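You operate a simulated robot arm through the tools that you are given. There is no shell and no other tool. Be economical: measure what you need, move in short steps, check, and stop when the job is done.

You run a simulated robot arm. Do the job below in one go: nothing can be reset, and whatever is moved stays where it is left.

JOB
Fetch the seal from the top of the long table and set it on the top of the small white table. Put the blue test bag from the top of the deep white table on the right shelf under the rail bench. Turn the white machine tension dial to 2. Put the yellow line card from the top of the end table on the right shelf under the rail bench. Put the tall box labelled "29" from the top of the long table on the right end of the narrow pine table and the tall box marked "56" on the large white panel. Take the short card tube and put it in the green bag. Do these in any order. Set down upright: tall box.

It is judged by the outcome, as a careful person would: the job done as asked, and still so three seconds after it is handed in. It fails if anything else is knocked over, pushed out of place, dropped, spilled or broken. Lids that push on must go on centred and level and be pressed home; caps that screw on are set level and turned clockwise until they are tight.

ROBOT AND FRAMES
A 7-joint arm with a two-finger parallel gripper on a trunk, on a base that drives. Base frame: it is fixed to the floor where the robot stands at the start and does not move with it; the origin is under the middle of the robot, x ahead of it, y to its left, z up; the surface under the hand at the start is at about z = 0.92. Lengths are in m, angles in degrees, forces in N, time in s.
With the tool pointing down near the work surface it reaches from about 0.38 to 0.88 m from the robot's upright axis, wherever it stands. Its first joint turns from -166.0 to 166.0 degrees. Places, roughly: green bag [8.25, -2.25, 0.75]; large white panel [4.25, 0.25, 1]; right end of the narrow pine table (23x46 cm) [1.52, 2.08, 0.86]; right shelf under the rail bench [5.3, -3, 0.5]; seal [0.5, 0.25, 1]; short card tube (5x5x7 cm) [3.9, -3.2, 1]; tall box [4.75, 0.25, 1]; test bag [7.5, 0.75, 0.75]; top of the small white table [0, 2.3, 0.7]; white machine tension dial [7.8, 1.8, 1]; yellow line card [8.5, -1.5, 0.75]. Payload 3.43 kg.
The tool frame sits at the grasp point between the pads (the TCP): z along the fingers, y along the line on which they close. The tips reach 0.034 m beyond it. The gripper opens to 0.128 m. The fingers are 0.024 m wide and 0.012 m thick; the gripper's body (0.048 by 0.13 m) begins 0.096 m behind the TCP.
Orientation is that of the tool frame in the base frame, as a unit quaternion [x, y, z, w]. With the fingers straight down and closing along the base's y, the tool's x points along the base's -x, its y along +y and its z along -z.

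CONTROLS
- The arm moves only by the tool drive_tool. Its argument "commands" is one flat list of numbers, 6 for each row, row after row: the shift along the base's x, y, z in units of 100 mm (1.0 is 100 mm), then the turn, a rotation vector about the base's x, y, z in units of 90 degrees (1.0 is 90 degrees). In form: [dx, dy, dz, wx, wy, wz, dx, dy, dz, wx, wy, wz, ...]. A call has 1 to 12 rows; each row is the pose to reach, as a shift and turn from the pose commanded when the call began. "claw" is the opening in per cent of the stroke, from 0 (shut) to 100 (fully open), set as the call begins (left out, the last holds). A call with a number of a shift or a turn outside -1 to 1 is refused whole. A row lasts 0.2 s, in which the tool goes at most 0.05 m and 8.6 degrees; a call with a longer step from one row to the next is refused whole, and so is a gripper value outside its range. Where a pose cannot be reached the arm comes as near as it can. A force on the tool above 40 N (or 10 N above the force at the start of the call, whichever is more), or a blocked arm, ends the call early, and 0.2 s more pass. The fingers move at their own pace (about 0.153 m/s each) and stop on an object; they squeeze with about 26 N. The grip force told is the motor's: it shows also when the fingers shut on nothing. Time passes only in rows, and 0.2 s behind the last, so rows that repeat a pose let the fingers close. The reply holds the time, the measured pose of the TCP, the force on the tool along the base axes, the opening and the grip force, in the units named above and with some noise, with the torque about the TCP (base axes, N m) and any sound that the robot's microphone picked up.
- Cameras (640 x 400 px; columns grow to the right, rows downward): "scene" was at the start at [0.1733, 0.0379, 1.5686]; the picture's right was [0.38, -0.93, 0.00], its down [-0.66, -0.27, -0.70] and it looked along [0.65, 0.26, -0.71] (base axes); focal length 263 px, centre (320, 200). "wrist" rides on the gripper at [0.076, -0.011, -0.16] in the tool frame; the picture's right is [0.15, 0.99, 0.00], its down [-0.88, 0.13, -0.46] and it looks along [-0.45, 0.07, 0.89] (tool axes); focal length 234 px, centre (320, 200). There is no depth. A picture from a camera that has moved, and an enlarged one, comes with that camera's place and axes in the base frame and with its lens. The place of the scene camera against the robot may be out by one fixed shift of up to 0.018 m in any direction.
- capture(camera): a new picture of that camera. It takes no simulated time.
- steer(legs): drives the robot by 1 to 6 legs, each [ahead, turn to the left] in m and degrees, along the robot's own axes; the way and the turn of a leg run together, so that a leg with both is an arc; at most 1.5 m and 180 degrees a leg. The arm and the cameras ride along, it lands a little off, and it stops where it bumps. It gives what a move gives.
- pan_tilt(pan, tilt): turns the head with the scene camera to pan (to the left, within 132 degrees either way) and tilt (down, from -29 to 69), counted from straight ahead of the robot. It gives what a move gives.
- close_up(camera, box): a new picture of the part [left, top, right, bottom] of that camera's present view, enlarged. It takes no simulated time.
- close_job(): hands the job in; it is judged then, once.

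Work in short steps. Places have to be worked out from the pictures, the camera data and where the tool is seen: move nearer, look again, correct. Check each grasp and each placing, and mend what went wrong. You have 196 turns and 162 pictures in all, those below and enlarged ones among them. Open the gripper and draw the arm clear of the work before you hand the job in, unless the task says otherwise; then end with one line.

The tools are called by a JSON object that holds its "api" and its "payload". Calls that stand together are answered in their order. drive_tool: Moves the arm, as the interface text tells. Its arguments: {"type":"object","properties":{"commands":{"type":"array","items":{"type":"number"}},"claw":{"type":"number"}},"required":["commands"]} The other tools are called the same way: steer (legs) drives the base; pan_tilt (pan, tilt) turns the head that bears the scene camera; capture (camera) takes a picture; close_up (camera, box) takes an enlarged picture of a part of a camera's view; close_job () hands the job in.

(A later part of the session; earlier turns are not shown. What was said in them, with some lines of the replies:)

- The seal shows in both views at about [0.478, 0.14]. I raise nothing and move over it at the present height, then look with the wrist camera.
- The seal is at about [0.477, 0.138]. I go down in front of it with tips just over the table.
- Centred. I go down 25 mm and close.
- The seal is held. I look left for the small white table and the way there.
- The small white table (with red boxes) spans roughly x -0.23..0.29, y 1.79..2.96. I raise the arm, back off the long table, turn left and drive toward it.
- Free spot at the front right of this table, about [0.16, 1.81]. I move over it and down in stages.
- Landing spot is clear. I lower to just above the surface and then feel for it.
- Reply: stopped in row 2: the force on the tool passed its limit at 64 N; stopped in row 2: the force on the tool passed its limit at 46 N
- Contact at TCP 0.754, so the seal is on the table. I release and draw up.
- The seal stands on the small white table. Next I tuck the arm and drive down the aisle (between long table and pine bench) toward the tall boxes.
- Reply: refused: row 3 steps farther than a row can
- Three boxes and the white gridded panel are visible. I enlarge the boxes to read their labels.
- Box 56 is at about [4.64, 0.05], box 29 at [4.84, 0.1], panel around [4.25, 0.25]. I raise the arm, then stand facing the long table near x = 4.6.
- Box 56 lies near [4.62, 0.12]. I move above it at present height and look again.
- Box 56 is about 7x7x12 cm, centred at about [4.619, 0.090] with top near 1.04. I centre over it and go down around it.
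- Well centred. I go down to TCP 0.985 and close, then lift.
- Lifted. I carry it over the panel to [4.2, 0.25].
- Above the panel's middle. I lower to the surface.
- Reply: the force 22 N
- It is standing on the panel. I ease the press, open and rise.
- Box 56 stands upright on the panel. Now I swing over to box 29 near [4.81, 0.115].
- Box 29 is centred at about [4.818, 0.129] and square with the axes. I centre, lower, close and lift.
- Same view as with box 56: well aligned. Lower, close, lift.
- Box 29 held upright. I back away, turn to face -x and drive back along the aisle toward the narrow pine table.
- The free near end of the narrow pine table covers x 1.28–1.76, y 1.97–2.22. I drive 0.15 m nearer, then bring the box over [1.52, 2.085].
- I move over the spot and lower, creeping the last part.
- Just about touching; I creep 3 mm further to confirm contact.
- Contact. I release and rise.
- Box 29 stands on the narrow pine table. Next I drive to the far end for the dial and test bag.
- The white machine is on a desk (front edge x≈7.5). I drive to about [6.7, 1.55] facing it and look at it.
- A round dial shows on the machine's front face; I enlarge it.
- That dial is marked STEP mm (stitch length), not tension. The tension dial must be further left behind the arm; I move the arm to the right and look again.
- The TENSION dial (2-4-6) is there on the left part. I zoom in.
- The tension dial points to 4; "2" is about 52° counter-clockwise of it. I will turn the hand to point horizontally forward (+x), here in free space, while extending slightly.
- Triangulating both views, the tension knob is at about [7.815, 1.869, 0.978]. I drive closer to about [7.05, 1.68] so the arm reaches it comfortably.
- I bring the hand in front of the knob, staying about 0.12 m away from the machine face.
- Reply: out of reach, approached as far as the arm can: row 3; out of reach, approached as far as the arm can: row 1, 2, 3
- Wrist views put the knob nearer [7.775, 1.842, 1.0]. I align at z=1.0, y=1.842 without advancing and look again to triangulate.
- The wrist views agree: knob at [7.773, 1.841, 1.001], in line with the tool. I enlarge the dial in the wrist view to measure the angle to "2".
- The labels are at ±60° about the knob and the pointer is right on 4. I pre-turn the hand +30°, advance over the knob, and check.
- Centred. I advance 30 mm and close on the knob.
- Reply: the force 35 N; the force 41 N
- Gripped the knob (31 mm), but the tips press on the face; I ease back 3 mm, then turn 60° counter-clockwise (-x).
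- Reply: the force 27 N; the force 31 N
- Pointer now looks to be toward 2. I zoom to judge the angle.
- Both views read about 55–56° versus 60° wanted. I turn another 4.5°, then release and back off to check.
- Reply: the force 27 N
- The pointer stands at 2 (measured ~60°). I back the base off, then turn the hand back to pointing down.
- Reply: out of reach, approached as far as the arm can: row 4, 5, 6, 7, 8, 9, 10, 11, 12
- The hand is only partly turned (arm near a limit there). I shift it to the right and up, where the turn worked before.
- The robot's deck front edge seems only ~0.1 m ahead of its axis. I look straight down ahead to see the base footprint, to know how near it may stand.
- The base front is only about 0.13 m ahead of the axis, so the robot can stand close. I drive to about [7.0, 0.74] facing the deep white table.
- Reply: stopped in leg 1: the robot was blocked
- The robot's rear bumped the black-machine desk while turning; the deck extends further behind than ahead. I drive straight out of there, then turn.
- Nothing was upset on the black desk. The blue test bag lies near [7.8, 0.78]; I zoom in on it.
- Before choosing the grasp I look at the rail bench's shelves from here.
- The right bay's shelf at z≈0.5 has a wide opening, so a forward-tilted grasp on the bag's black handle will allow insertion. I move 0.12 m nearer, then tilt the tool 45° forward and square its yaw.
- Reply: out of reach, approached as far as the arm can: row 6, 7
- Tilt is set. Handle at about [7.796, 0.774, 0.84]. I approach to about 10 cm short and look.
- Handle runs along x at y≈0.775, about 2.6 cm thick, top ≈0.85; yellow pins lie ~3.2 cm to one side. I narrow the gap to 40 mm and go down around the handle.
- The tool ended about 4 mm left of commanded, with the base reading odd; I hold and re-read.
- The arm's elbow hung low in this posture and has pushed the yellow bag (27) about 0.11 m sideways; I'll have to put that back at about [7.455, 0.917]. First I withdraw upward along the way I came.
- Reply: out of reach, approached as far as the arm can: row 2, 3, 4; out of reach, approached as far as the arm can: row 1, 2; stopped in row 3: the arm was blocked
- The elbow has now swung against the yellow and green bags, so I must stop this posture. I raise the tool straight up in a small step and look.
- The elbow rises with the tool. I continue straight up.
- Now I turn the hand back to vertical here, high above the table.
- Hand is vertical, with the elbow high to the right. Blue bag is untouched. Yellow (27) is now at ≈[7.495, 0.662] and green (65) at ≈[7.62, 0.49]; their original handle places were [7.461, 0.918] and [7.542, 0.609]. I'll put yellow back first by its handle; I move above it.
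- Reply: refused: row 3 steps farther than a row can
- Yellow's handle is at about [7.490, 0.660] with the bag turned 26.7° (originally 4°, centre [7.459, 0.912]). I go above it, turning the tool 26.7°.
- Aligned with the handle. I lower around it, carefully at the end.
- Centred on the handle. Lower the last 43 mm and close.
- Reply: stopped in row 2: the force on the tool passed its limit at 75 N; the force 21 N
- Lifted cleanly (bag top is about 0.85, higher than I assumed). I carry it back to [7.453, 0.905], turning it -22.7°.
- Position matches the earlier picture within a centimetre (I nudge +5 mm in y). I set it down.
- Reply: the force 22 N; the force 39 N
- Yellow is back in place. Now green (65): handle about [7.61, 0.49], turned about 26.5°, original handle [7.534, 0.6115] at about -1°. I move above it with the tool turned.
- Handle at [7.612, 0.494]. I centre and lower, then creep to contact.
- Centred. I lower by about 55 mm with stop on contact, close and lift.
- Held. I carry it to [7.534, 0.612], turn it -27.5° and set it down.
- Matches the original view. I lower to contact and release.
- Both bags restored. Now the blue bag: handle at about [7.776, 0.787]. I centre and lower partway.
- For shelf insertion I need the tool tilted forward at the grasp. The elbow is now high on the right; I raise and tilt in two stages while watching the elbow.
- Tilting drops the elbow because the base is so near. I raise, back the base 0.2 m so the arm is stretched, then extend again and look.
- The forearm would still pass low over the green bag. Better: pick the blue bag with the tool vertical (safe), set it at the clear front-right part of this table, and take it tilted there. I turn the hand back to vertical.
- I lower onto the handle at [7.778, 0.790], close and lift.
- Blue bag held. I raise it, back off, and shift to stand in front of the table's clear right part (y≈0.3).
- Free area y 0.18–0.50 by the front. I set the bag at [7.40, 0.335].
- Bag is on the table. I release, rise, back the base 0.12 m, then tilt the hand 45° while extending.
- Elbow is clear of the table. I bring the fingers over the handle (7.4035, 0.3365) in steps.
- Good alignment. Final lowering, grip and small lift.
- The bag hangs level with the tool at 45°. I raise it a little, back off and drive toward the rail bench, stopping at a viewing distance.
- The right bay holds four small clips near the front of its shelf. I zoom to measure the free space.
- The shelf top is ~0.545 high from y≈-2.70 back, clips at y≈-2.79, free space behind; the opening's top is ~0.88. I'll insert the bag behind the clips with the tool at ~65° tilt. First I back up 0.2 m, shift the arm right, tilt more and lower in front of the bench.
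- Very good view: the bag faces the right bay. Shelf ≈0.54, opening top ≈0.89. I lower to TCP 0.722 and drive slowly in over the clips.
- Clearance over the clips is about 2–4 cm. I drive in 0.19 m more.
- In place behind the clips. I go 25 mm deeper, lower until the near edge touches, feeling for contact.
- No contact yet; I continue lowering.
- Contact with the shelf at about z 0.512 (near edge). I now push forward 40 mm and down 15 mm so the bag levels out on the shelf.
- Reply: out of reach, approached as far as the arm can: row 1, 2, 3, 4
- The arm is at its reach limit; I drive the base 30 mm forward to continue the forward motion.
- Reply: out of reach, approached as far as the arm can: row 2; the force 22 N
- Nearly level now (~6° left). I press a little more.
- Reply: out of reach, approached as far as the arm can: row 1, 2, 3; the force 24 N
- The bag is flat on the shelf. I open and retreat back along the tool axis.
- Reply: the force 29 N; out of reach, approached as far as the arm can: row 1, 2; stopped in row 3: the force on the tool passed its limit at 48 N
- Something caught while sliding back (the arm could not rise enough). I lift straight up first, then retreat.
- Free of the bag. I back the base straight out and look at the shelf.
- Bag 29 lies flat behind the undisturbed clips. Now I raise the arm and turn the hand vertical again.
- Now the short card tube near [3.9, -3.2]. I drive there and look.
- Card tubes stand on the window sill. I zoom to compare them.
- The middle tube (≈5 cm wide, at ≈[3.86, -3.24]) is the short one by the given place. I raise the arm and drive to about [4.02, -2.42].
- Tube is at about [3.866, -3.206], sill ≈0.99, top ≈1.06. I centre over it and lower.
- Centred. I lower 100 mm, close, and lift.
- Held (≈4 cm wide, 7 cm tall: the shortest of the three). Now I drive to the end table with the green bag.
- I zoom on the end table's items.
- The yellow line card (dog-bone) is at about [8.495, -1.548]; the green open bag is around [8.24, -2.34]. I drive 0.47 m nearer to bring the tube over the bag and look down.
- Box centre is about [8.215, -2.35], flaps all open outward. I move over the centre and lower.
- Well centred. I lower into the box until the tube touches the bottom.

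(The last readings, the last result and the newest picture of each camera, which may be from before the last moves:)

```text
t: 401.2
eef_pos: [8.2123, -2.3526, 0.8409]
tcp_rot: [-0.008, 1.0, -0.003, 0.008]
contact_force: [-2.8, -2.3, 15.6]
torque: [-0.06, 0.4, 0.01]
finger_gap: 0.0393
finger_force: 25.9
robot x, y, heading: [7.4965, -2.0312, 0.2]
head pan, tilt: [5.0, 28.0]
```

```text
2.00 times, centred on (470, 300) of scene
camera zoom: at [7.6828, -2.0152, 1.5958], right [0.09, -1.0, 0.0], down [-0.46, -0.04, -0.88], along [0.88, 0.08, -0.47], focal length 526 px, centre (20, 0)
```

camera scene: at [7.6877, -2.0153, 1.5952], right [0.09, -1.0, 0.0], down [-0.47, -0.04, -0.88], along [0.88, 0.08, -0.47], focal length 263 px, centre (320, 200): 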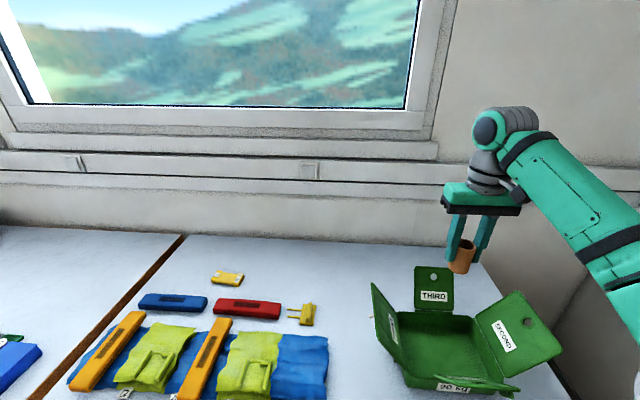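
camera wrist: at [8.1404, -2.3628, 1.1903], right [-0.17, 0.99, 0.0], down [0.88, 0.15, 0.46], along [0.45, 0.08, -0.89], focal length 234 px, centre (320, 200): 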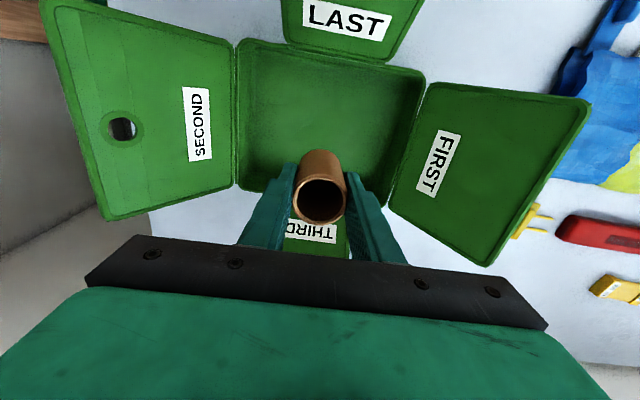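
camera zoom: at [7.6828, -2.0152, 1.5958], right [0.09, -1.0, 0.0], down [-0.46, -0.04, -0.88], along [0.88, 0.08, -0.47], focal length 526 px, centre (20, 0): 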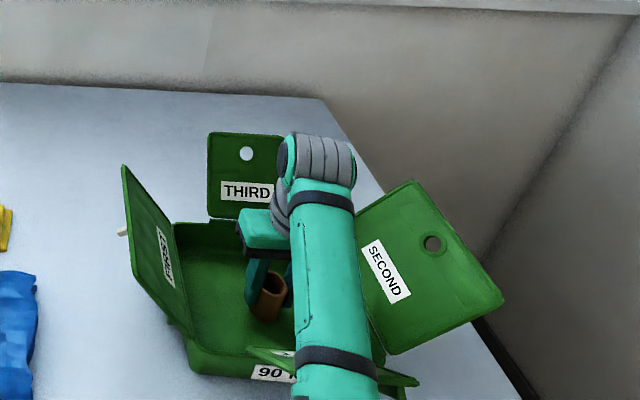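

The tube stands on the box bottom. I ease, open a little, and rise straight up.

{"api": "drive_tool", "payload": {"commands": [0, 0, 0.07, 0, 0, 0]}}

{"api": "drive_tool", "payload": {"commands": [0, 0, 0, 0, 0, 0, 0, 0, 0, 0, 0, 0], "claw": 55}}

{"api": "drive_tool", "payload": {"commands": [0, 0, 0.4, 0, 0, 0, 0, 0, 0.8, 0, 0, 0, 0, 0, 1, 0, 0, 0]}}

{"api": "drive_tool", "payload": {"commands": [0, 0, 0.4, 0, 0, 0, 0, 0, 0.8, 0, 0, 0, 0, 0, 1, 0, 0, 0]}}

{"api": "drive_tool", "payload": {"commands": [0, 0.2, 0.4, 0, 0, 0, -0.1, 0.5, 0.8, 0, 0, 0, -0.2, 0.9, 1, 0, 0, 0]}}

{"api": "capture", "payload": {"camera": "wrist"}}

```text
t: 401.6
eef_pos: [8.2101, -2.3503, 0.8429]
tcp_rot: [-0.009, 1.0, -0.001, 0.005]
contact_force: [0.4, 0.1, 0.2]
torque: [0.01, 0.03, -0.02]
finger_gap: 0.0393
finger_force: 26.0
robot x, y, heading: [7.4996, -2.0285, 0.3]
head pan, tilt: [5.0, 28.0]
```

```text
t: 402.2
eef_pos: [8.2105, -2.3502, 0.8436]
tcp_rot: [-0.01, 1.0, -0.002, 0.005]
contact_force: [-0.1, 0.4, -0.3]
torque: [0.03, 0.0, -0.01]
finger_gap: 0.0705
finger_force: 0.1
robot x, y, heading: [7.4969, -2.0284, 0.0]
head pan, tilt: [5.0, 28.0]
```

```text
t: 403.0
eef_pos: [8.2122, -2.3464, 0.935]
tcp_rot: [-0.011, 1.0, 0.002, -0.001]
contact_force: [-0.3, 0.4, 0.1]
torque: [-0.05, 0.04, 0.0]
finger_gap: 0.0704
finger_force: 0.0
robot x, y, heading: [7.4951, -2.0311, -0.1]
head pan, tilt: [5.0, 28.0]
```

```text
t: 403.8
eef_pos: [8.2109, -2.3456, 1.035]
tcp_rot: [-0.011, 1.0, 0.002, -0.001]
contact_force: [0.4, 0.7, -0.5]
torque: [0.05, 0.02, -0.04]
finger_gap: 0.0703
finger_force: 0.1
robot x, y, heading: [7.5009, -2.0295, -0.1]
head pan, tilt: [5.0, 28.0]
```

```text
refused: row 2 steps farther than a row can; nothing moved
```

```text
14 pictures are left
camera wrist: at [8.1355, -2.3602, 1.1958], right [-0.17, 0.99, 0.0], down [0.88, 0.15, 0.46], along [0.45, 0.08, -0.89], focal length 234 px, centre (320, 200)
```

wrist: 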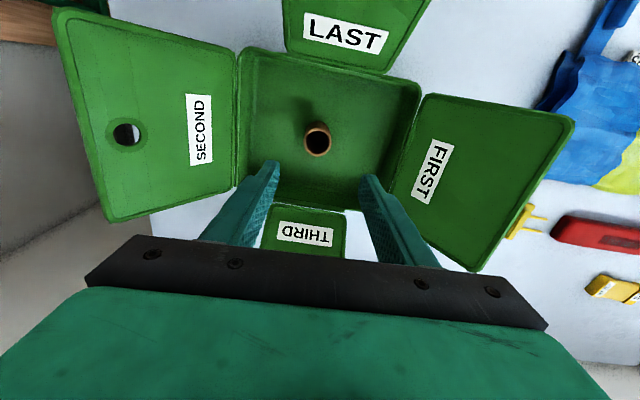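

The tube stands in the green bag. Now the yellow line card at ≈[8.495, -1.548]: I raise the arm and reposition the base to about [7.6, -1.59].

{"api": "drive_tool", "payload": {"commands": [0, 0.1, 0.4, 0, 0, 0, 0, 0.2, 0.8, 0, 0, 0, 0, 0.3, 1, 0, 0, 0]}}

{"api": "drive_tool", "payload": {"commands": [0, 0.2, 0.3, 0, 0, 0, 0, 0.5, 0.6, 0, 0, 0, 0, 1, 0.6, 0, 0, 0]}}

{"api": "steer", "payload": {"legs": [[-0.45, 0], [0, 38], [0.7, 0], [0, -38]]}}

{"api": "drive_tool", "payload": {"commands": [0, 0.4, 0, 0, 0, 0, 0, 0.8, 0, 0, 0, 0, 0, 1, 0, 0, 0, 0]}}

{"api": "capture", "payload": {"camera": "wrist"}}

```text
t: 404.6
eef_pos: [8.2093, -2.3175, 1.1359]
tcp_rot: [-0.008, 1.0, 0.002, 0.0]
contact_force: [-0.3, -1.0, -0.3]
torque: [0.0, 0.04, -0.01]
finger_gap: 0.0704
finger_force: 0.1
robot x, y, heading: [7.4972, -2.0299, -0.3]
head pan, tilt: [5.0, 28.0]
```

```text
t: 405.4
eef_pos: [8.2137, -2.2167, 1.1962]
tcp_rot: [-0.01, 1.0, 0.002, 0.001]
contact_force: [0.4, -0.3, 0.4]
torque: [0.0, 0.07, -0.03]
finger_gap: 0.0707
finger_force: 0.2
robot x, y, heading: [7.4981, -2.0302, 0.2]
head pan, tilt: [5.0, 28.0]
```

```text
t: 415.6
eef_pos: [8.3144, -1.7913, 1.1961]
tcp_rot: [-0.009, 1.0, 0.002, 0.0]
contact_force: [-0.2, -0.9, 0.1]
torque: [0.03, -0.03, 0.0]
finger_gap: 0.0704
finger_force: 0.1
robot x, y, heading: [7.6, -1.605, -0.3]
head pan, tilt: [5.0, 28.0]
```

```text
t: 416.4
eef_pos: [8.3138, -1.6931, 1.1972]
tcp_rot: [-0.008, 1.0, 0.001, 0.001]
contact_force: [-0.7, -1.1, -0.3]
torque: [0.03, 0.02, 0.02]
finger_gap: 0.0706
finger_force: 0.0
robot x, y, heading: [7.6001, -1.6033, -0.2]
head pan, tilt: [5.0, 28.0]
```

```text
13 pictures are left
camera wrist: at [8.2377, -1.7054, 1.357], right [-0.16, 0.99, 0.0], down [0.88, 0.14, 0.46], along [0.45, 0.08, -0.89], focal length 234 px, centre (320, 200)
```

wrist: 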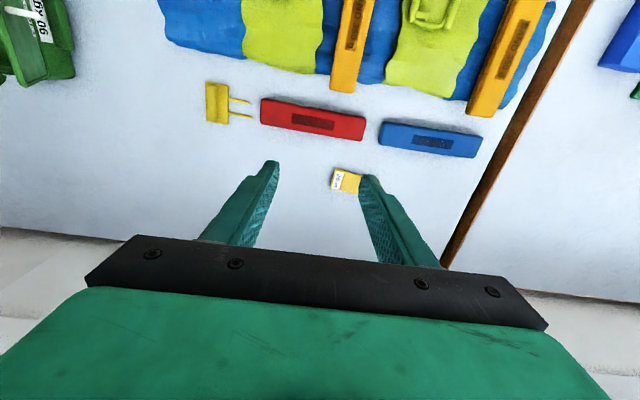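

The card (~12 cm long, lying along y) must be gripped across its waist (closing along x). I turn the tool 90° and move over it at height, then look.

{"api": "drive_tool", "payload": {"commands": [0.1, 0.1, 0, 0, 0, 0.09, 0.25, 0.2, 0, 0, 0, 0.18, 0.4, 0.3, 0, 0, 0, 0.27, 0.5, 0.4, 0, 0, 0, 0.36, 0.6, 0.5, 0, 0, 0, 0.45, 0.7, 0.6, 0, 0, 0, 0.54, 0.8, 0.7, 0, 0, 0, 0.63, 0.9, 0.8, 0, 0, 0, 0.72, 1, 0.9, 0, 0, 0, 0.81, 1, 1, 0, 0, 0, 0.9, 1, 1, 0, 0, 0, 0.98, 1, 1, 0, 0, 0, 0.99]}}

{"api": "drive_tool", "payload": {"commands": [0.2, 0.1, -0.3, 0, 0, 0, 0.4, 0.2, -0.6, 0, 0, 0, 0.5, 0.23, -1, 0, 0, 0]}}

{"api": "capture", "payload": {"camera": "wrist"}}

```text
t: 419.0
eef_pos: [8.414, -1.5907, 1.1951]
tcp_rot: [0.708, -0.706, -0.002, 0.002]
contact_force: [-0.4, -0.5, 0.5]
torque: [0.03, 0.03, 0.0]
finger_gap: 0.0705
finger_force: 0.0
robot x, y, heading: [7.6001, -1.603, -0.0]
head pan, tilt: [5.0, 28.0]
```

```text
t: 419.8
eef_pos: [8.4642, -1.566, 1.0961]
tcp_rot: [0.708, -0.706, -0.001, 0.001]
contact_force: [-0.7, -0.4, -0.1]
torque: [0.01, -0.04, 0.0]
finger_gap: 0.0704
finger_force: 0.1
robot x, y, heading: [7.6038, -1.6033, -0.2]
head pan, tilt: [5.0, 28.0]
```

```text
12 pictures are left
camera wrist: at [8.4752, -1.6437, 1.2566], right [-0.99, -0.15, 0.0], down [-0.13, 0.88, 0.46], along [-0.07, 0.45, -0.89], focal length 234 px, centre (320, 200)
```

wrist: 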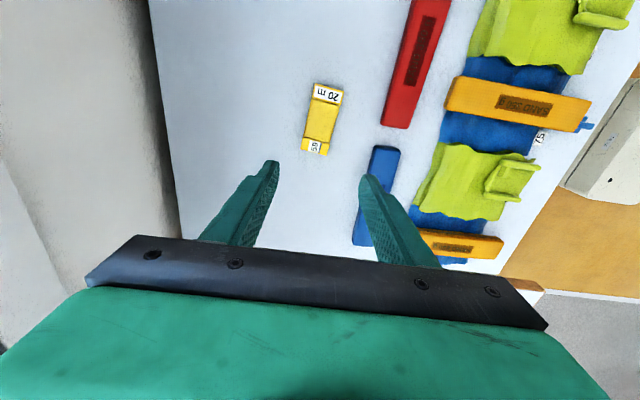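

Card centre [8.462, -1.577], axis along y within 3°. I lower with the gap at 90 mm, feeling for the table.

{"api": "drive_tool", "payload": {"commands": [-0.03, -0.11, -0.4, 0, 0, 0, -0.03, -0.11, -0.8, 0, 0, 0, -0.03, -0.11, -1, 0, 0, 0], "claw": 70}}

{"api": "drive_tool", "payload": {"commands": [0, 0, -0.4, 0, 0, 0, 0, 0, -0.8, 0, 0, 0, 0, 0, -1, 0, 0, 0]}}

{"api": "drive_tool", "payload": {"commands": [0, 0, -0.3, 0, 0, 0, 0, 0, -0.6, 0, 0, 0, 0, 0, -0.75, 0, 0, 0, 0, 0, -0.82, 0, 0, 0, 0, 0, -0.89, 0, 0, 0, 0, 0, -0.95, 0, 0, 0]}}

```text
t: 420.6
eef_pos: [8.4603, -1.5799, 0.9967]
tcp_rot: [0.708, -0.707, 0.0, 0.0]
contact_force: [0.2, 0.3, 0.2]
torque: [0.03, 0.0, -0.01]
finger_gap: 0.0895
finger_force: 0.1
robot x, y, heading: [7.6016, -1.6025, -0.4]
head pan, tilt: [5.0, 28.0]
```

```text
t: 421.4
eef_pos: [8.4604, -1.5788, 0.8962]
tcp_rot: [0.708, -0.706, 0.0, 0.001]
contact_force: [0.4, -0.2, 0.5]
torque: [-0.01, 0.0, -0.02]
finger_gap: 0.0897
finger_force: 0.1
robot x, y, heading: [7.6007, -1.6046, -0.2]
head pan, tilt: [5.0, 28.0]
```

```text
t: 422.7
eef_pos: [8.4645, -1.5789, 0.8142]
tcp_rot: [0.708, -0.706, 0.001, -0.003]
contact_force: [-3.2, 1.0, 8.7]
torque: [-0.06, 0.59, -0.06]
finger_gap: 0.091
finger_force: 1.7
robot x, y, heading: [7.6006, -1.6047, -0.3]
head pan, tilt: [5.0, 28.0]
stopped in row 6: the force on the tool passed its limit at 47 N (the readings are from after the stop); the commanded pose is now the measured one
```

Touched the table (tips at 0.780). I rise 4 mm, close, and lift; then check.

{"api": "drive_tool", "payload": {"commands": [-0.02, 0, 0.04, 0, 0, 0]}}

{"api": "drive_tool", "payload": {"commands": [0, 0, 0, 0, 0, 0, 0, 0, 0, 0, 0, 0, 0, 0, 0, 0, 0, 0], "claw": 0}}

{"api": "drive_tool", "payload": {"commands": [0, 0, 0.4, 0, 0, 0, 0, 0, 0.8, 0, 0, 0, 0, 0, 1, 0, 0, 0]}}

{"api": "close_up", "payload": {"camera": "wrist", "box": [220, 100, 420, 260]}}

```text
t: 423.1
eef_pos: [8.4633, -1.5781, 0.8166]
tcp_rot: [0.708, -0.706, 0.002, -0.001]
contact_force: [-0.7, -0.8, -0.7]
torque: [-0.02, 0.01, -0.01]
finger_gap: 0.0896
finger_force: 0.1
robot x, y, heading: [7.6004, -1.5997, -0.1]
head pan, tilt: [5.0, 28.0]
```

```text
t: 423.9
eef_pos: [8.4622, -1.5778, 0.8169]
tcp_rot: [0.708, -0.707, 0.002, -0.002]
contact_force: [-0.1, -0.8, -0.5]
torque: [0.0, 0.03, 0.01]
finger_gap: 0.0532
finger_force: 25.8
robot x, y, heading: [7.602, -1.5997, -0.4]
head pan, tilt: [5.0, 28.0]
```

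```text
t: 424.7
eef_pos: [8.4624, -1.5794, 0.9181]
tcp_rot: [0.708, -0.706, 0.001, -0.002]
contact_force: [-1.1, 0.5, 0.1]
torque: [-0.02, 0.01, 0.05]
finger_gap: 0.0531
finger_force: 26.2
robot x, y, heading: [7.5994, -1.6056, -0.5]
head pan, tilt: [5.0, 28.0]
```

```text
2.50 times, centred on (320, 180) of wrist
camera zoom: at [8.4728, -1.6554, 1.0785], right [-0.99, -0.15, -0.01], down [-0.13, 0.88, 0.46], along [-0.06, 0.45, -0.89], focal length 585 px, centre (320, 250)
```

zoom: 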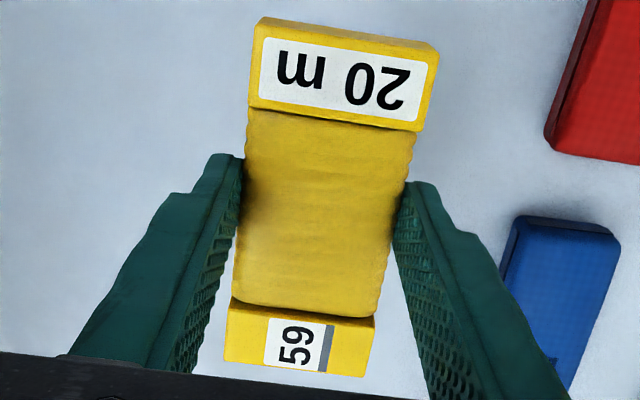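

Held at its waist. I turn it 90° (axis along x), drive 5 cm nearer, and set it down again at [8.50, -1.578] to retake it with a tilted tool.

{"api": "steer", "payload": {"legs": [[0.05, 0]]}}

{"api": "drive_tool", "payload": {"commands": [0, 0, 0.1, 0, 0, -0.09, 0, 0, 0.1, 0, 0, -0.18, 0, 0, 0.1, 0, 0, -0.27, 0, 0, 0.1, 0, 0, -0.36, 0, 0, 0.1, 0, 0, -0.45, 0, 0, 0.1, 0, 0, -0.54, 0, 0, 0.1, 0, 0, -0.63, 0, 0, 0.1, 0, 0, -0.72, 0, 0, 0.1, 0, 0, -0.81, 0, 0, 0.1, 0, 0, -0.9, -0.1, 0, 0.1, 0, 0, -0.99, -0.1, 0, 0, 0, 0, -0.99]}}

{"api": "drive_tool", "payload": {"commands": [0, 0, -0.4, 0, 0, 0, 0, 0, -0.8, 0, 0, 0, 0, 0, -0.95, 0, 0, 0]}}

{"api": "drive_tool", "payload": {"commands": [0, 0, -0.04, 0, 0, 0, 0, 0, -0.08, 0, 0, 0]}}

{"api": "capture", "payload": {"camera": "wrist"}}

```text
t: 425.6
eef_pos: [8.5139, -1.579, 0.9182]
tcp_rot: [0.708, -0.707, 0.002, -0.002]
contact_force: [0.1, 0.3, -0.8]
torque: [0.01, -0.01, 0.03]
finger_gap: 0.0532
finger_force: 25.9
robot x, y, heading: [7.6492, -1.6017, -0.3]
head pan, tilt: [5.0, 28.0]
```

```text
t: 428.2
eef_pos: [8.5038, -1.5806, 0.9182]
tcp_rot: [-0.008, 1.0, -0.002, 0.0]
contact_force: [0.4, -0.6, -0.1]
torque: [-0.03, 0.0, 0.0]
finger_gap: 0.0533
finger_force: 26.3
robot x, y, heading: [7.6518, -1.6053, -0.1]
head pan, tilt: [5.0, 28.0]
```

```text
t: 429.0
eef_pos: [8.5037, -1.5795, 0.822]
tcp_rot: [-0.009, 1.0, -0.002, 0.001]
contact_force: [-0.6, -0.2, -0.2]
torque: [0.02, 0.0, 0.0]
finger_gap: 0.0535
finger_force: 26.3
robot x, y, heading: [7.6527, -1.5988, -0.1]
head pan, tilt: [5.0, 28.0]
```

```text
t: 429.6
eef_pos: [8.5038, -1.58, 0.8165]
tcp_rot: [-0.009, 1.0, -0.003, 0.002]
contact_force: [-6.0, -1.2, 16.6]
torque: [0.04, 0.61, 0.04]
finger_gap: 0.0532
finger_force: 25.8
robot x, y, heading: [7.6536, -1.6048, -0.4]
head pan, tilt: [5.0, 28.0]
```

```text
10 pictures are left
camera wrist: at [8.4275, -1.5921, 0.9774], right [-0.16, 0.99, -0.01], down [0.88, 0.15, 0.46], along [0.45, 0.07, -0.89], focal length 234 px, centre (320, 200)
```

wrist: 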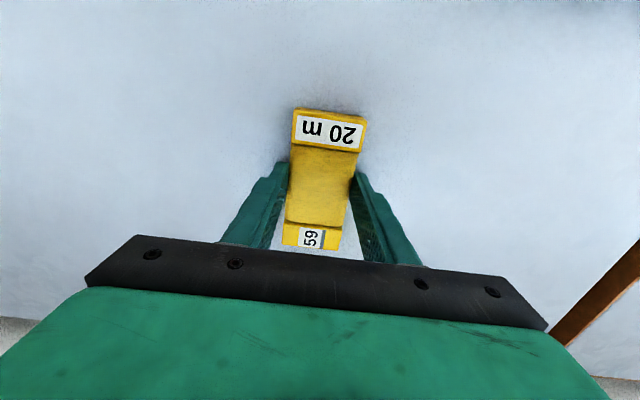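

Set down. I open, rise, back 5 cm, tilt 45° and come back to the card's waist.

{"api": "drive_tool", "payload": {"commands": [0, 0, 0.03, 0, 0, 0, 0, 0, 0.03, 0, 0, 0], "claw": 70}}

{"api": "drive_tool", "payload": {"commands": [0, 0, 0.4, 0, 0, 0, 0, 0, 0.8, 0, 0, 0, -0.3, 0, 1, 0, 0, 0]}}

{"api": "drive_tool", "payload": {"commands": [-0.3, 0, 0.4, 0, 0, 0, -0.6, 0, 0.7, 0, 0, 0]}}

{"api": "steer", "payload": {"legs": [[-0.05, 0]]}}

{"api": "drive_tool", "payload": {"commands": [0.1, 0, 0, 0, -0.09, 0, 0.2, 0, 0, 0, -0.18, 0, 0.3, 0, 0, 0, -0.27, 0, 0.4, 0, 0, 0, -0.36, 0, 0.5, 0, 0, 0, -0.45, 0, 0.6, 0, 0, 0, -0.5, 0, 0.6, 0, 0, 0, -0.5, 0]}}

{"api": "capture", "payload": {"camera": "wrist"}}

```text
t: 430.2
eef_pos: [8.5028, -1.5808, 0.8165]
tcp_rot: [-0.009, 1.0, -0.002, 0.0]
contact_force: [-0.7, -0.2, -0.1]
torque: [-0.01, 0.0, -0.01]
finger_gap: 0.0896
finger_force: 0.1
robot x, y, heading: [7.6515, -1.6015, -0.1]
head pan, tilt: [5.0, 28.0]
```

```text
t: 431.0
eef_pos: [8.4729, -1.5814, 0.917]
tcp_rot: [-0.009, 1.0, -0.003, 0.0]
contact_force: [0.4, -0.7, -0.8]
torque: [-0.01, -0.03, -0.03]
finger_gap: 0.0897
finger_force: 0.1
robot x, y, heading: [7.6502, -1.6029, -0.4]
head pan, tilt: [5.0, 28.0]
```

```text
t: 431.6
eef_pos: [8.414, -1.5834, 0.9891]
tcp_rot: [-0.006, 1.0, -0.003, 0.0]
contact_force: [-0.6, 0.5, 0.0]
torque: [-0.07, -0.01, 0.02]
finger_gap: 0.0896
finger_force: 0.1
robot x, y, heading: [7.653, -1.6038, -0.3]
head pan, tilt: [5.0, 28.0]
```

```text
t: 432.5
eef_pos: [8.3629, -1.5795, 0.9872]
tcp_rot: [-0.008, 1.0, -0.003, 0.0]
contact_force: [0.8, 0.0, 0.1]
torque: [0.0, 0.02, 0.01]
finger_gap: 0.0897
finger_force: 0.1
robot x, y, heading: [7.5981, -1.6037, -0.2]
head pan, tilt: [5.0, 28.0]
```

```text
t: 434.1
eef_pos: [8.422, -1.5802, 0.9878]
tcp_rot: [-0.007, 0.923, -0.005, 0.384]
contact_force: [0.4, 0.2, -0.8]
torque: [-0.01, -0.02, -0.01]
finger_gap: 0.0895
finger_force: 0.2
robot x, y, heading: [7.5998, -1.5989, -0.6]
head pan, tilt: [5.0, 28.0]
```

```text
9 pictures are left
camera wrist: at [8.2551, -1.5932, 1.048], right [-0.11, 0.99, -0.12], down [0.3, 0.15, 0.94], along [0.95, 0.07, -0.31], focal length 234 px, centre (320, 200)
```

wrist: 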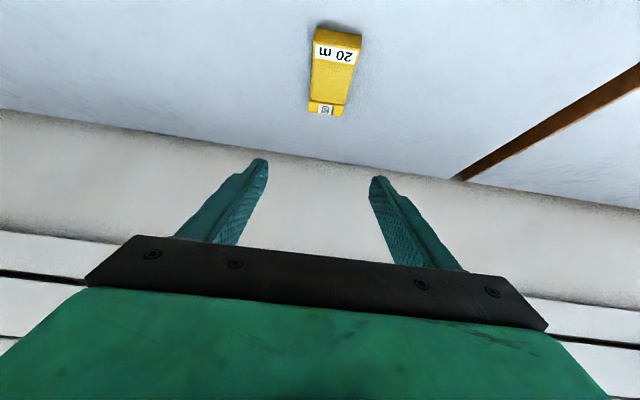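

Card centre is at [8.503, -1.580]. I go to TCP [8.486, -1.580, 0.818] tilted, and close.

{"api": "drive_tool", "payload": {"commands": [0.2, 0, -0.3, 0, 0, 0, 0.4, 0, -0.6, 0, 0, 0, 0.64, 0, -0.9, 0, 0, 0, 0.64, 0, -1, 0, 0, 0]}}

{"api": "drive_tool", "payload": {"commands": [0, 0, -0.3, 0, 0, 0, 0, 0, -0.55, 0, 0, 0, 0, 0, -0.65, 0, 0, 0, 0, 0, -0.7, 0, 0, 0]}}

{"api": "drive_tool", "payload": {"commands": [0, 0, 0, 0, 0, 0, 0, 0, 0, 0, 0, 0, 0, 0, 0, 0, 0, 0], "claw": 0}}

{"api": "drive_tool", "payload": {"commands": [0, 0, 0.4, 0, 0, 0, 0, 0, 0.8, 0, 0, 0, 0, 0, 1, 0, 0, 0]}}

{"api": "capture", "payload": {"camera": "wrist"}}

```text
t: 435.1
eef_pos: [8.4867, -1.5807, 0.8871]
tcp_rot: [-0.006, 0.924, -0.006, 0.383]
contact_force: [1.1, 0.1, 0.6]
torque: [-0.02, 0.01, -0.01]
finger_gap: 0.0898
finger_force: 0.0
robot x, y, heading: [7.5987, -1.6022, -0.2]
head pan, tilt: [5.0, 28.0]
```

```text
t: 436.1
eef_pos: [8.4855, -1.581, 0.8169]
tcp_rot: [-0.006, 0.924, -0.006, 0.383]
contact_force: [0.3, 0.4, -0.7]
torque: [-0.03, 0.0, 0.02]
finger_gap: 0.0895
finger_force: 0.1
robot x, y, heading: [7.6019, -1.6021, -0.1]
head pan, tilt: [5.0, 28.0]
```

```text
t: 436.9
eef_pos: [8.485, -1.5813, 0.8177]
tcp_rot: [-0.007, 0.924, -0.005, 0.383]
contact_force: [0.3, 0.1, 0.4]
torque: [0.02, -0.03, 0.03]
finger_gap: 0.053
finger_force: 26.4
robot x, y, heading: [7.6018, -1.6017, -0.4]
head pan, tilt: [5.0, 28.0]
```

```text
t: 437.7
eef_pos: [8.4854, -1.5804, 0.9171]
tcp_rot: [-0.006, 0.924, -0.006, 0.382]
contact_force: [0.4, 0.6, -0.1]
torque: [0.0, 0.02, 0.03]
finger_gap: 0.0532
finger_force: 26.1
robot x, y, heading: [7.5974, -1.6015, -0.5]
head pan, tilt: [5.0, 28.0]
```

```text
8 pictures are left
camera wrist: at [8.3184, -1.5927, 0.9778], right [-0.11, 0.99, -0.12], down [0.3, 0.15, 0.94], along [0.95, 0.07, -0.31], focal length 234 px, centre (320, 200)
```

wrist: 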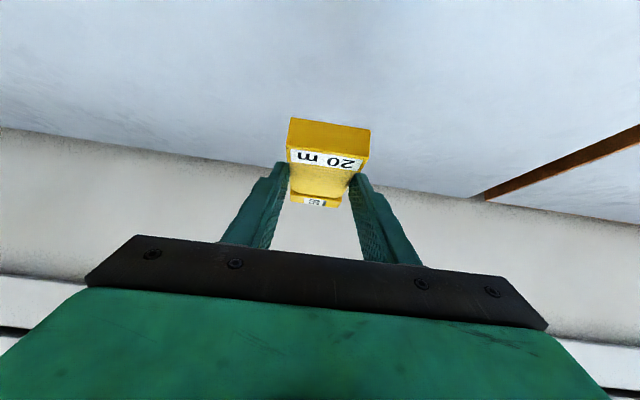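

The card is held level. I raise it and drive to the rail bench in front of the right bay (x≈5.18).

{"api": "drive_tool", "payload": {"commands": [0, 0, 0.4, 0, 0, 0, 0, 0, 0.8, 0, 0, 0, 0, 0, 1, 0, 0, 0]}}

{"api": "steer", "payload": {"legs": [[-0.5, 0], [0, 180], [1.5, 0], [0.42, 0], [0, 90]]}}

```text
t: 438.5
eef_pos: [8.486, -1.5808, 1.0179]
tcp_rot: [-0.006, 0.924, -0.006, 0.383]
contact_force: [0.0, 0.4, -1.7]
torque: [-0.02, -0.01, -0.02]
finger_gap: 0.0533
finger_force: 25.6
robot x, y, heading: [7.6021, -1.6056, -0.3]
head pan, tilt: [5.0, 28.0]
```

```text
t: 463.5
eef_pos: [5.1921, -2.4832, 1.0178]
tcp_rot: [0.647, 0.66, -0.273, 0.268]
contact_force: [0.3, 0.1, -0.5]
torque: [0.02, 0.01, 0.04]
finger_gap: 0.053
finger_force: 25.9
robot x, y, heading: [5.164, -1.5998, -89.6]
head pan, tilt: [5.0, 28.0]
```

I lower the hand in front of the bay to TCP 0.65, drawing back 5 cm.

{"api": "drive_tool", "payload": {"commands": [0, 0.2, -0.3, 0, 0, 0, 0, 0.4, -0.6, 0, 0, 0, 0, 0.5, -1, 0, 0, 0]}}

{"api": "drive_tool", "payload": {"commands": [0, 0, -0.4, 0, 0, 0, 0, 0, -0.8, 0, 0, 0, 0, 0, -1, 0, 0, 0]}}

{"api": "drive_tool", "payload": {"commands": [0, 0, -0.4, 0, 0, 0, 0, 0, -0.8, 0, 0, 0, 0, 0, -1, 0, 0, 0]}}

{"api": "drive_tool", "payload": {"commands": [0, 0, -0.4, 0, 0, 0, 0, 0, -0.67, 0, 0, 0]}}

{"api": "capture", "payload": {"camera": "wrist"}}

```text
t: 464.3
eef_pos: [5.1922, -2.4324, 0.9176]
tcp_rot: [0.647, 0.659, -0.275, 0.268]
contact_force: [0.0, -0.5, -0.5]
torque: [0.04, 0.0, 0.0]
finger_gap: 0.0531
finger_force: 26.0
robot x, y, heading: [5.1622, -1.5943, -89.8]
head pan, tilt: [5.0, 28.0]
```

```text
t: 465.1
eef_pos: [5.1921, -2.4336, 0.8164]
tcp_rot: [0.646, 0.659, -0.275, 0.269]
contact_force: [0.1, -0.3, -0.6]
torque: [0.02, 0.01, 0.05]
finger_gap: 0.0528
finger_force: 25.9
robot x, y, heading: [5.1676, -1.5961, -90.0]
head pan, tilt: [5.0, 28.0]
```

```text
t: 465.9
eef_pos: [5.1921, -2.4335, 0.7179]
tcp_rot: [0.646, 0.659, -0.274, 0.268]
contact_force: [0.3, -0.3, -0.1]
torque: [0.02, 0.0, 0.04]
finger_gap: 0.0529
finger_force: 25.7
robot x, y, heading: [5.1625, -1.6018, -90.3]
head pan, tilt: [5.0, 28.0]
```

```text
t: 466.5
eef_pos: [5.1922, -2.4326, 0.6515]
tcp_rot: [0.648, 0.659, -0.274, 0.267]
contact_force: [0.1, 0.4, -1.3]
torque: [0.02, 0.01, -0.02]
finger_gap: 0.0532
finger_force: 25.6
robot x, y, heading: [5.1662, -1.5991, -90.0]
head pan, tilt: [5.0, 28.0]
```

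```text
7 pictures are left
camera wrist: at [5.18, -2.2669, 0.7114], right [0.99, 0.12, -0.12], down [0.15, -0.3, 0.94], along [0.07, -0.95, -0.31], focal length 234 px, centre (320, 200)
```

wrist: 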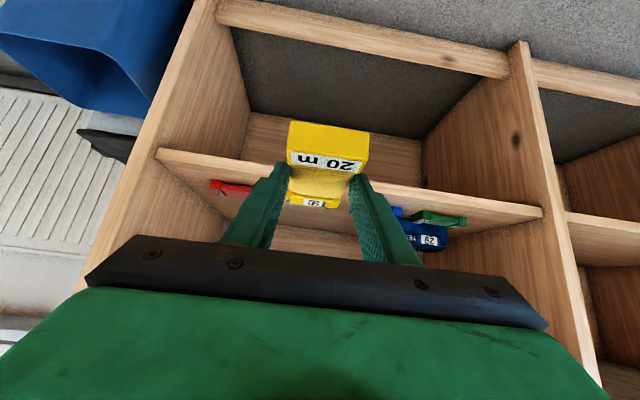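

The card is at shelf-entry height (bottom ≈0.614). I drive in 0.36 m, then check.

{"api": "steer", "payload": {"legs": [[0.36, 0]]}}

{"api": "capture", "payload": {"camera": "wrist"}}

```text
t: 468.8
eef_pos: [5.1924, -2.7916, 0.6508]
tcp_rot: [0.647, 0.66, -0.274, 0.267]
contact_force: [0.4, 0.2, -0.6]
torque: [0.05, 0.02, -0.03]
finger_gap: 0.0529
finger_force: 26.0
robot x, y, heading: [5.1646, -1.9587, -90.2]
head pan, tilt: [5.0, 28.0]
```

```text
6 pictures are left
camera wrist: at [5.1796, -2.6255, 0.7114], right [0.99, 0.12, -0.12], down [0.15, -0.3, 0.94], along [0.07, -0.95, -0.31], focal length 234 px, centre (320, 200)
```

wrist: 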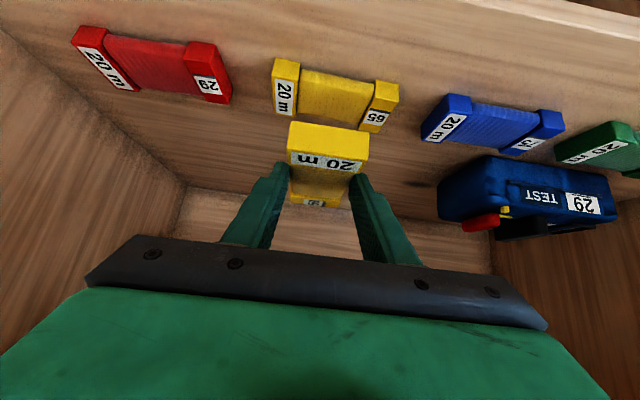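

Clear so far; clips end at y≈-2.875. I drive 0.175 m further in and lower the card to the shelf.

{"api": "steer", "payload": {"legs": [[0.178, 0]]}}

{"api": "drive_tool", "payload": {"commands": [0, 0, -0.3, 0, 0, 0, 0, 0, -0.6, 0, 0, 0, 0, 0, -0.75, 0, 0, 0]}}

{"api": "drive_tool", "payload": {"commands": [0, 0, -0.06, 0, 0, 0, 0, 0, -0.12, 0, 0, 0, 0, 0, -0.18, 0, 0, 0, 0, 0, -0.24, 0, 0, 0]}}

```text
t: 470.3
eef_pos: [5.192, -2.969, 0.6516]
tcp_rot: [0.648, 0.659, -0.274, 0.266]
contact_force: [1.6, 0.4, -0.9]
torque: [0.03, 0.0, -0.02]
finger_gap: 0.0529
finger_force: 25.9
robot x, y, heading: [5.1644, -2.1391, -90.2]
head pan, tilt: [5.0, 28.0]
```

```text
t: 471.1
eef_pos: [5.191, -2.9706, 0.5759]
tcp_rot: [0.647, 0.66, -0.273, 0.267]
contact_force: [0.4, -0.5, -0.6]
torque: [0.04, -0.02, -0.01]
finger_gap: 0.0529
finger_force: 26.8
robot x, y, heading: [5.1641, -2.1341, -89.8]
head pan, tilt: [5.0, 28.0]
```

```text
t: 472.1
eef_pos: [5.193, -2.9726, 0.5582]
tcp_rot: [0.646, 0.658, -0.276, 0.271]
contact_force: [-4.8, 2.4, 32.1]
torque: [-0.13, -0.45, 0.24]
finger_gap: 0.0533
finger_force: 25.4
robot x, y, heading: [5.1642, -2.1368, -89.9]
head pan, tilt: [5.0, 28.0]
```

Contact with the shelf. I ease, open, rise and then retreat.

{"api": "drive_tool", "payload": {"commands": [0, 0, 0.05, 0, 0, 0]}}

{"api": "drive_tool", "payload": {"commands": [0, 0, 0, 0, 0, 0, 0, 0, 0, 0, 0, 0], "claw": 65}}

{"api": "drive_tool", "payload": {"commands": [0, 0.05, 0.25, 0, 0, 0, 0, 0.15, 0.55, 0, 0, 0, 0, 0.3, 0.8, 0, 0, 0]}}

{"api": "capture", "payload": {"camera": "wrist"}}

```text
t: 472.5
eef_pos: [5.1943, -2.9703, 0.5574]
tcp_rot: [0.647, 0.659, -0.274, 0.267]
contact_force: [-0.2, -5.9, 15.0]
torque: [-0.73, -0.38, -0.2]
finger_gap: 0.0529
finger_force: 26.4
robot x, y, heading: [5.1633, -2.1361, -89.9]
head pan, tilt: [5.0, 28.0]
```

```text
t: 473.1
eef_pos: [5.192, -2.9695, 0.5586]
tcp_rot: [0.647, 0.659, -0.274, 0.268]
contact_force: [-18.6, 7.4, 26.1]
torque: [-0.18, -0.38, 0.01]
finger_gap: 0.072
finger_force: 0.0
robot x, y, heading: [5.1621, -2.1373, -89.9]
head pan, tilt: [5.0, 28.0]
```

```text
t: 473.9
eef_pos: [5.1929, -2.9395, 0.636]
tcp_rot: [0.647, 0.66, -0.273, 0.267]
contact_force: [0.4, 0.0, 0.3]
torque: [-0.03, -0.01, 0.02]
finger_gap: 0.0831
finger_force: 0.1
robot x, y, heading: [5.1667, -2.1319, -89.6]
head pan, tilt: [5.0, 28.0]
```

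```text
5 pictures are left
camera wrist: at [5.1807, -2.7733, 0.6978], right [0.99, 0.12, -0.12], down [0.15, -0.3, 0.94], along [0.08, -0.95, -0.31], focal length 234 px, centre (320, 200)
```

wrist: 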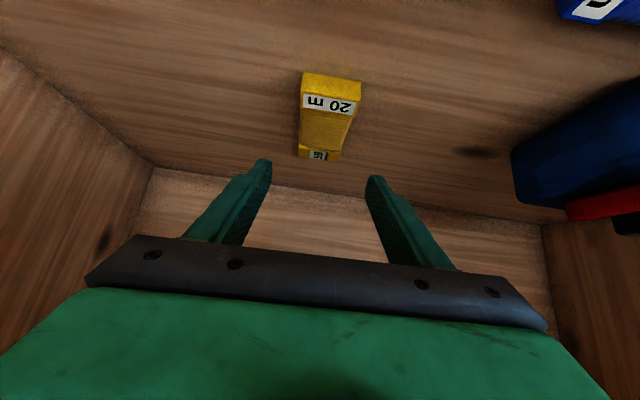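

Card lies flat on the shelf. I back straight out and take a final look at the shelf.

{"api": "steer", "payload": {"legs": [[-0.7, 0]]}}

{"api": "pan_tilt", "payload": {"pan": 0, "tilt": 38}}

{"api": "close_up", "payload": {"camera": "scene", "box": [140, 130, 420, 300]}}

```text
t: 477.7
eef_pos: [5.1949, -2.2347, 0.6382]
tcp_rot: [0.646, 0.661, -0.273, 0.268]
contact_force: [-0.4, 0.8, 0.5]
torque: [0.03, -0.03, -0.03]
finger_gap: 0.0833
finger_force: 0.0
robot x, y, heading: [5.1641, -1.4309, -90.0]
head pan, tilt: [5.0, 28.0]
```

```text
t: 478.5
eef_pos: [5.1954, -2.2337, 0.638]
tcp_rot: [0.645, 0.661, -0.272, 0.268]
contact_force: [-0.1, 0.2, -0.6]
torque: [0.03, -0.02, 0.0]
finger_gap: 0.0834
finger_force: 0.0
robot x, y, heading: [5.1631, -1.4308, -90.2]
head pan, tilt: [0.0, 38.0]
```

```text
2.29 times, centred on (280, 215) of scene
camera zoom: at [5.1584, -1.6139, 1.5797], right [-1.0, 0.0, 0.0], down [0.0, 0.62, -0.79], along [0.0, -0.79, -0.62], focal length 600 px, centre (411, 166)
```

zoom: 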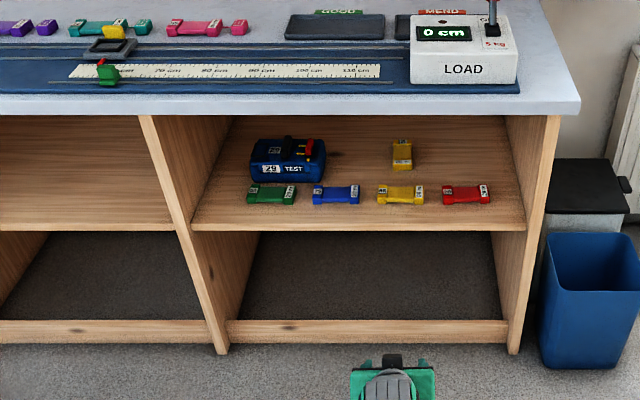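

Both items rest on the right shelf and the clips are undisturbed. All parts are done; I open the gripper, raise the arm clear, and hand in.

{"api": "drive_tool", "payload": {"commands": [0, 0, 0.4, 0, 0, 0, 0, 0, 0.8, 0, 0, 0, 0, 0, 1, 0, 0, 0], "claw": 100}}

{"api": "close_job", "payload": {}}

```text
t: 479.3
eef_pos: [5.1942, -2.2339, 0.7382]
tcp_rot: [0.646, 0.66, -0.274, 0.268]
contact_force: [0.0, -0.4, 0.2]
torque: [0.0, -0.04, 0.0]
finger_gap: 0.128
finger_force: 0.2
robot x, y, heading: [5.1673, -1.4329, -90.1]
head pan, tilt: [0.0, 38.0]
```

```text
The job is handed in.
```

All seven placements and the dial setting are done and handed in; along the way the arm pushed the yellow (27) and green (65) test bags aside, and I put them back to within about 1 cm, and the base also bumped the black-machine desk once with nothing upset.
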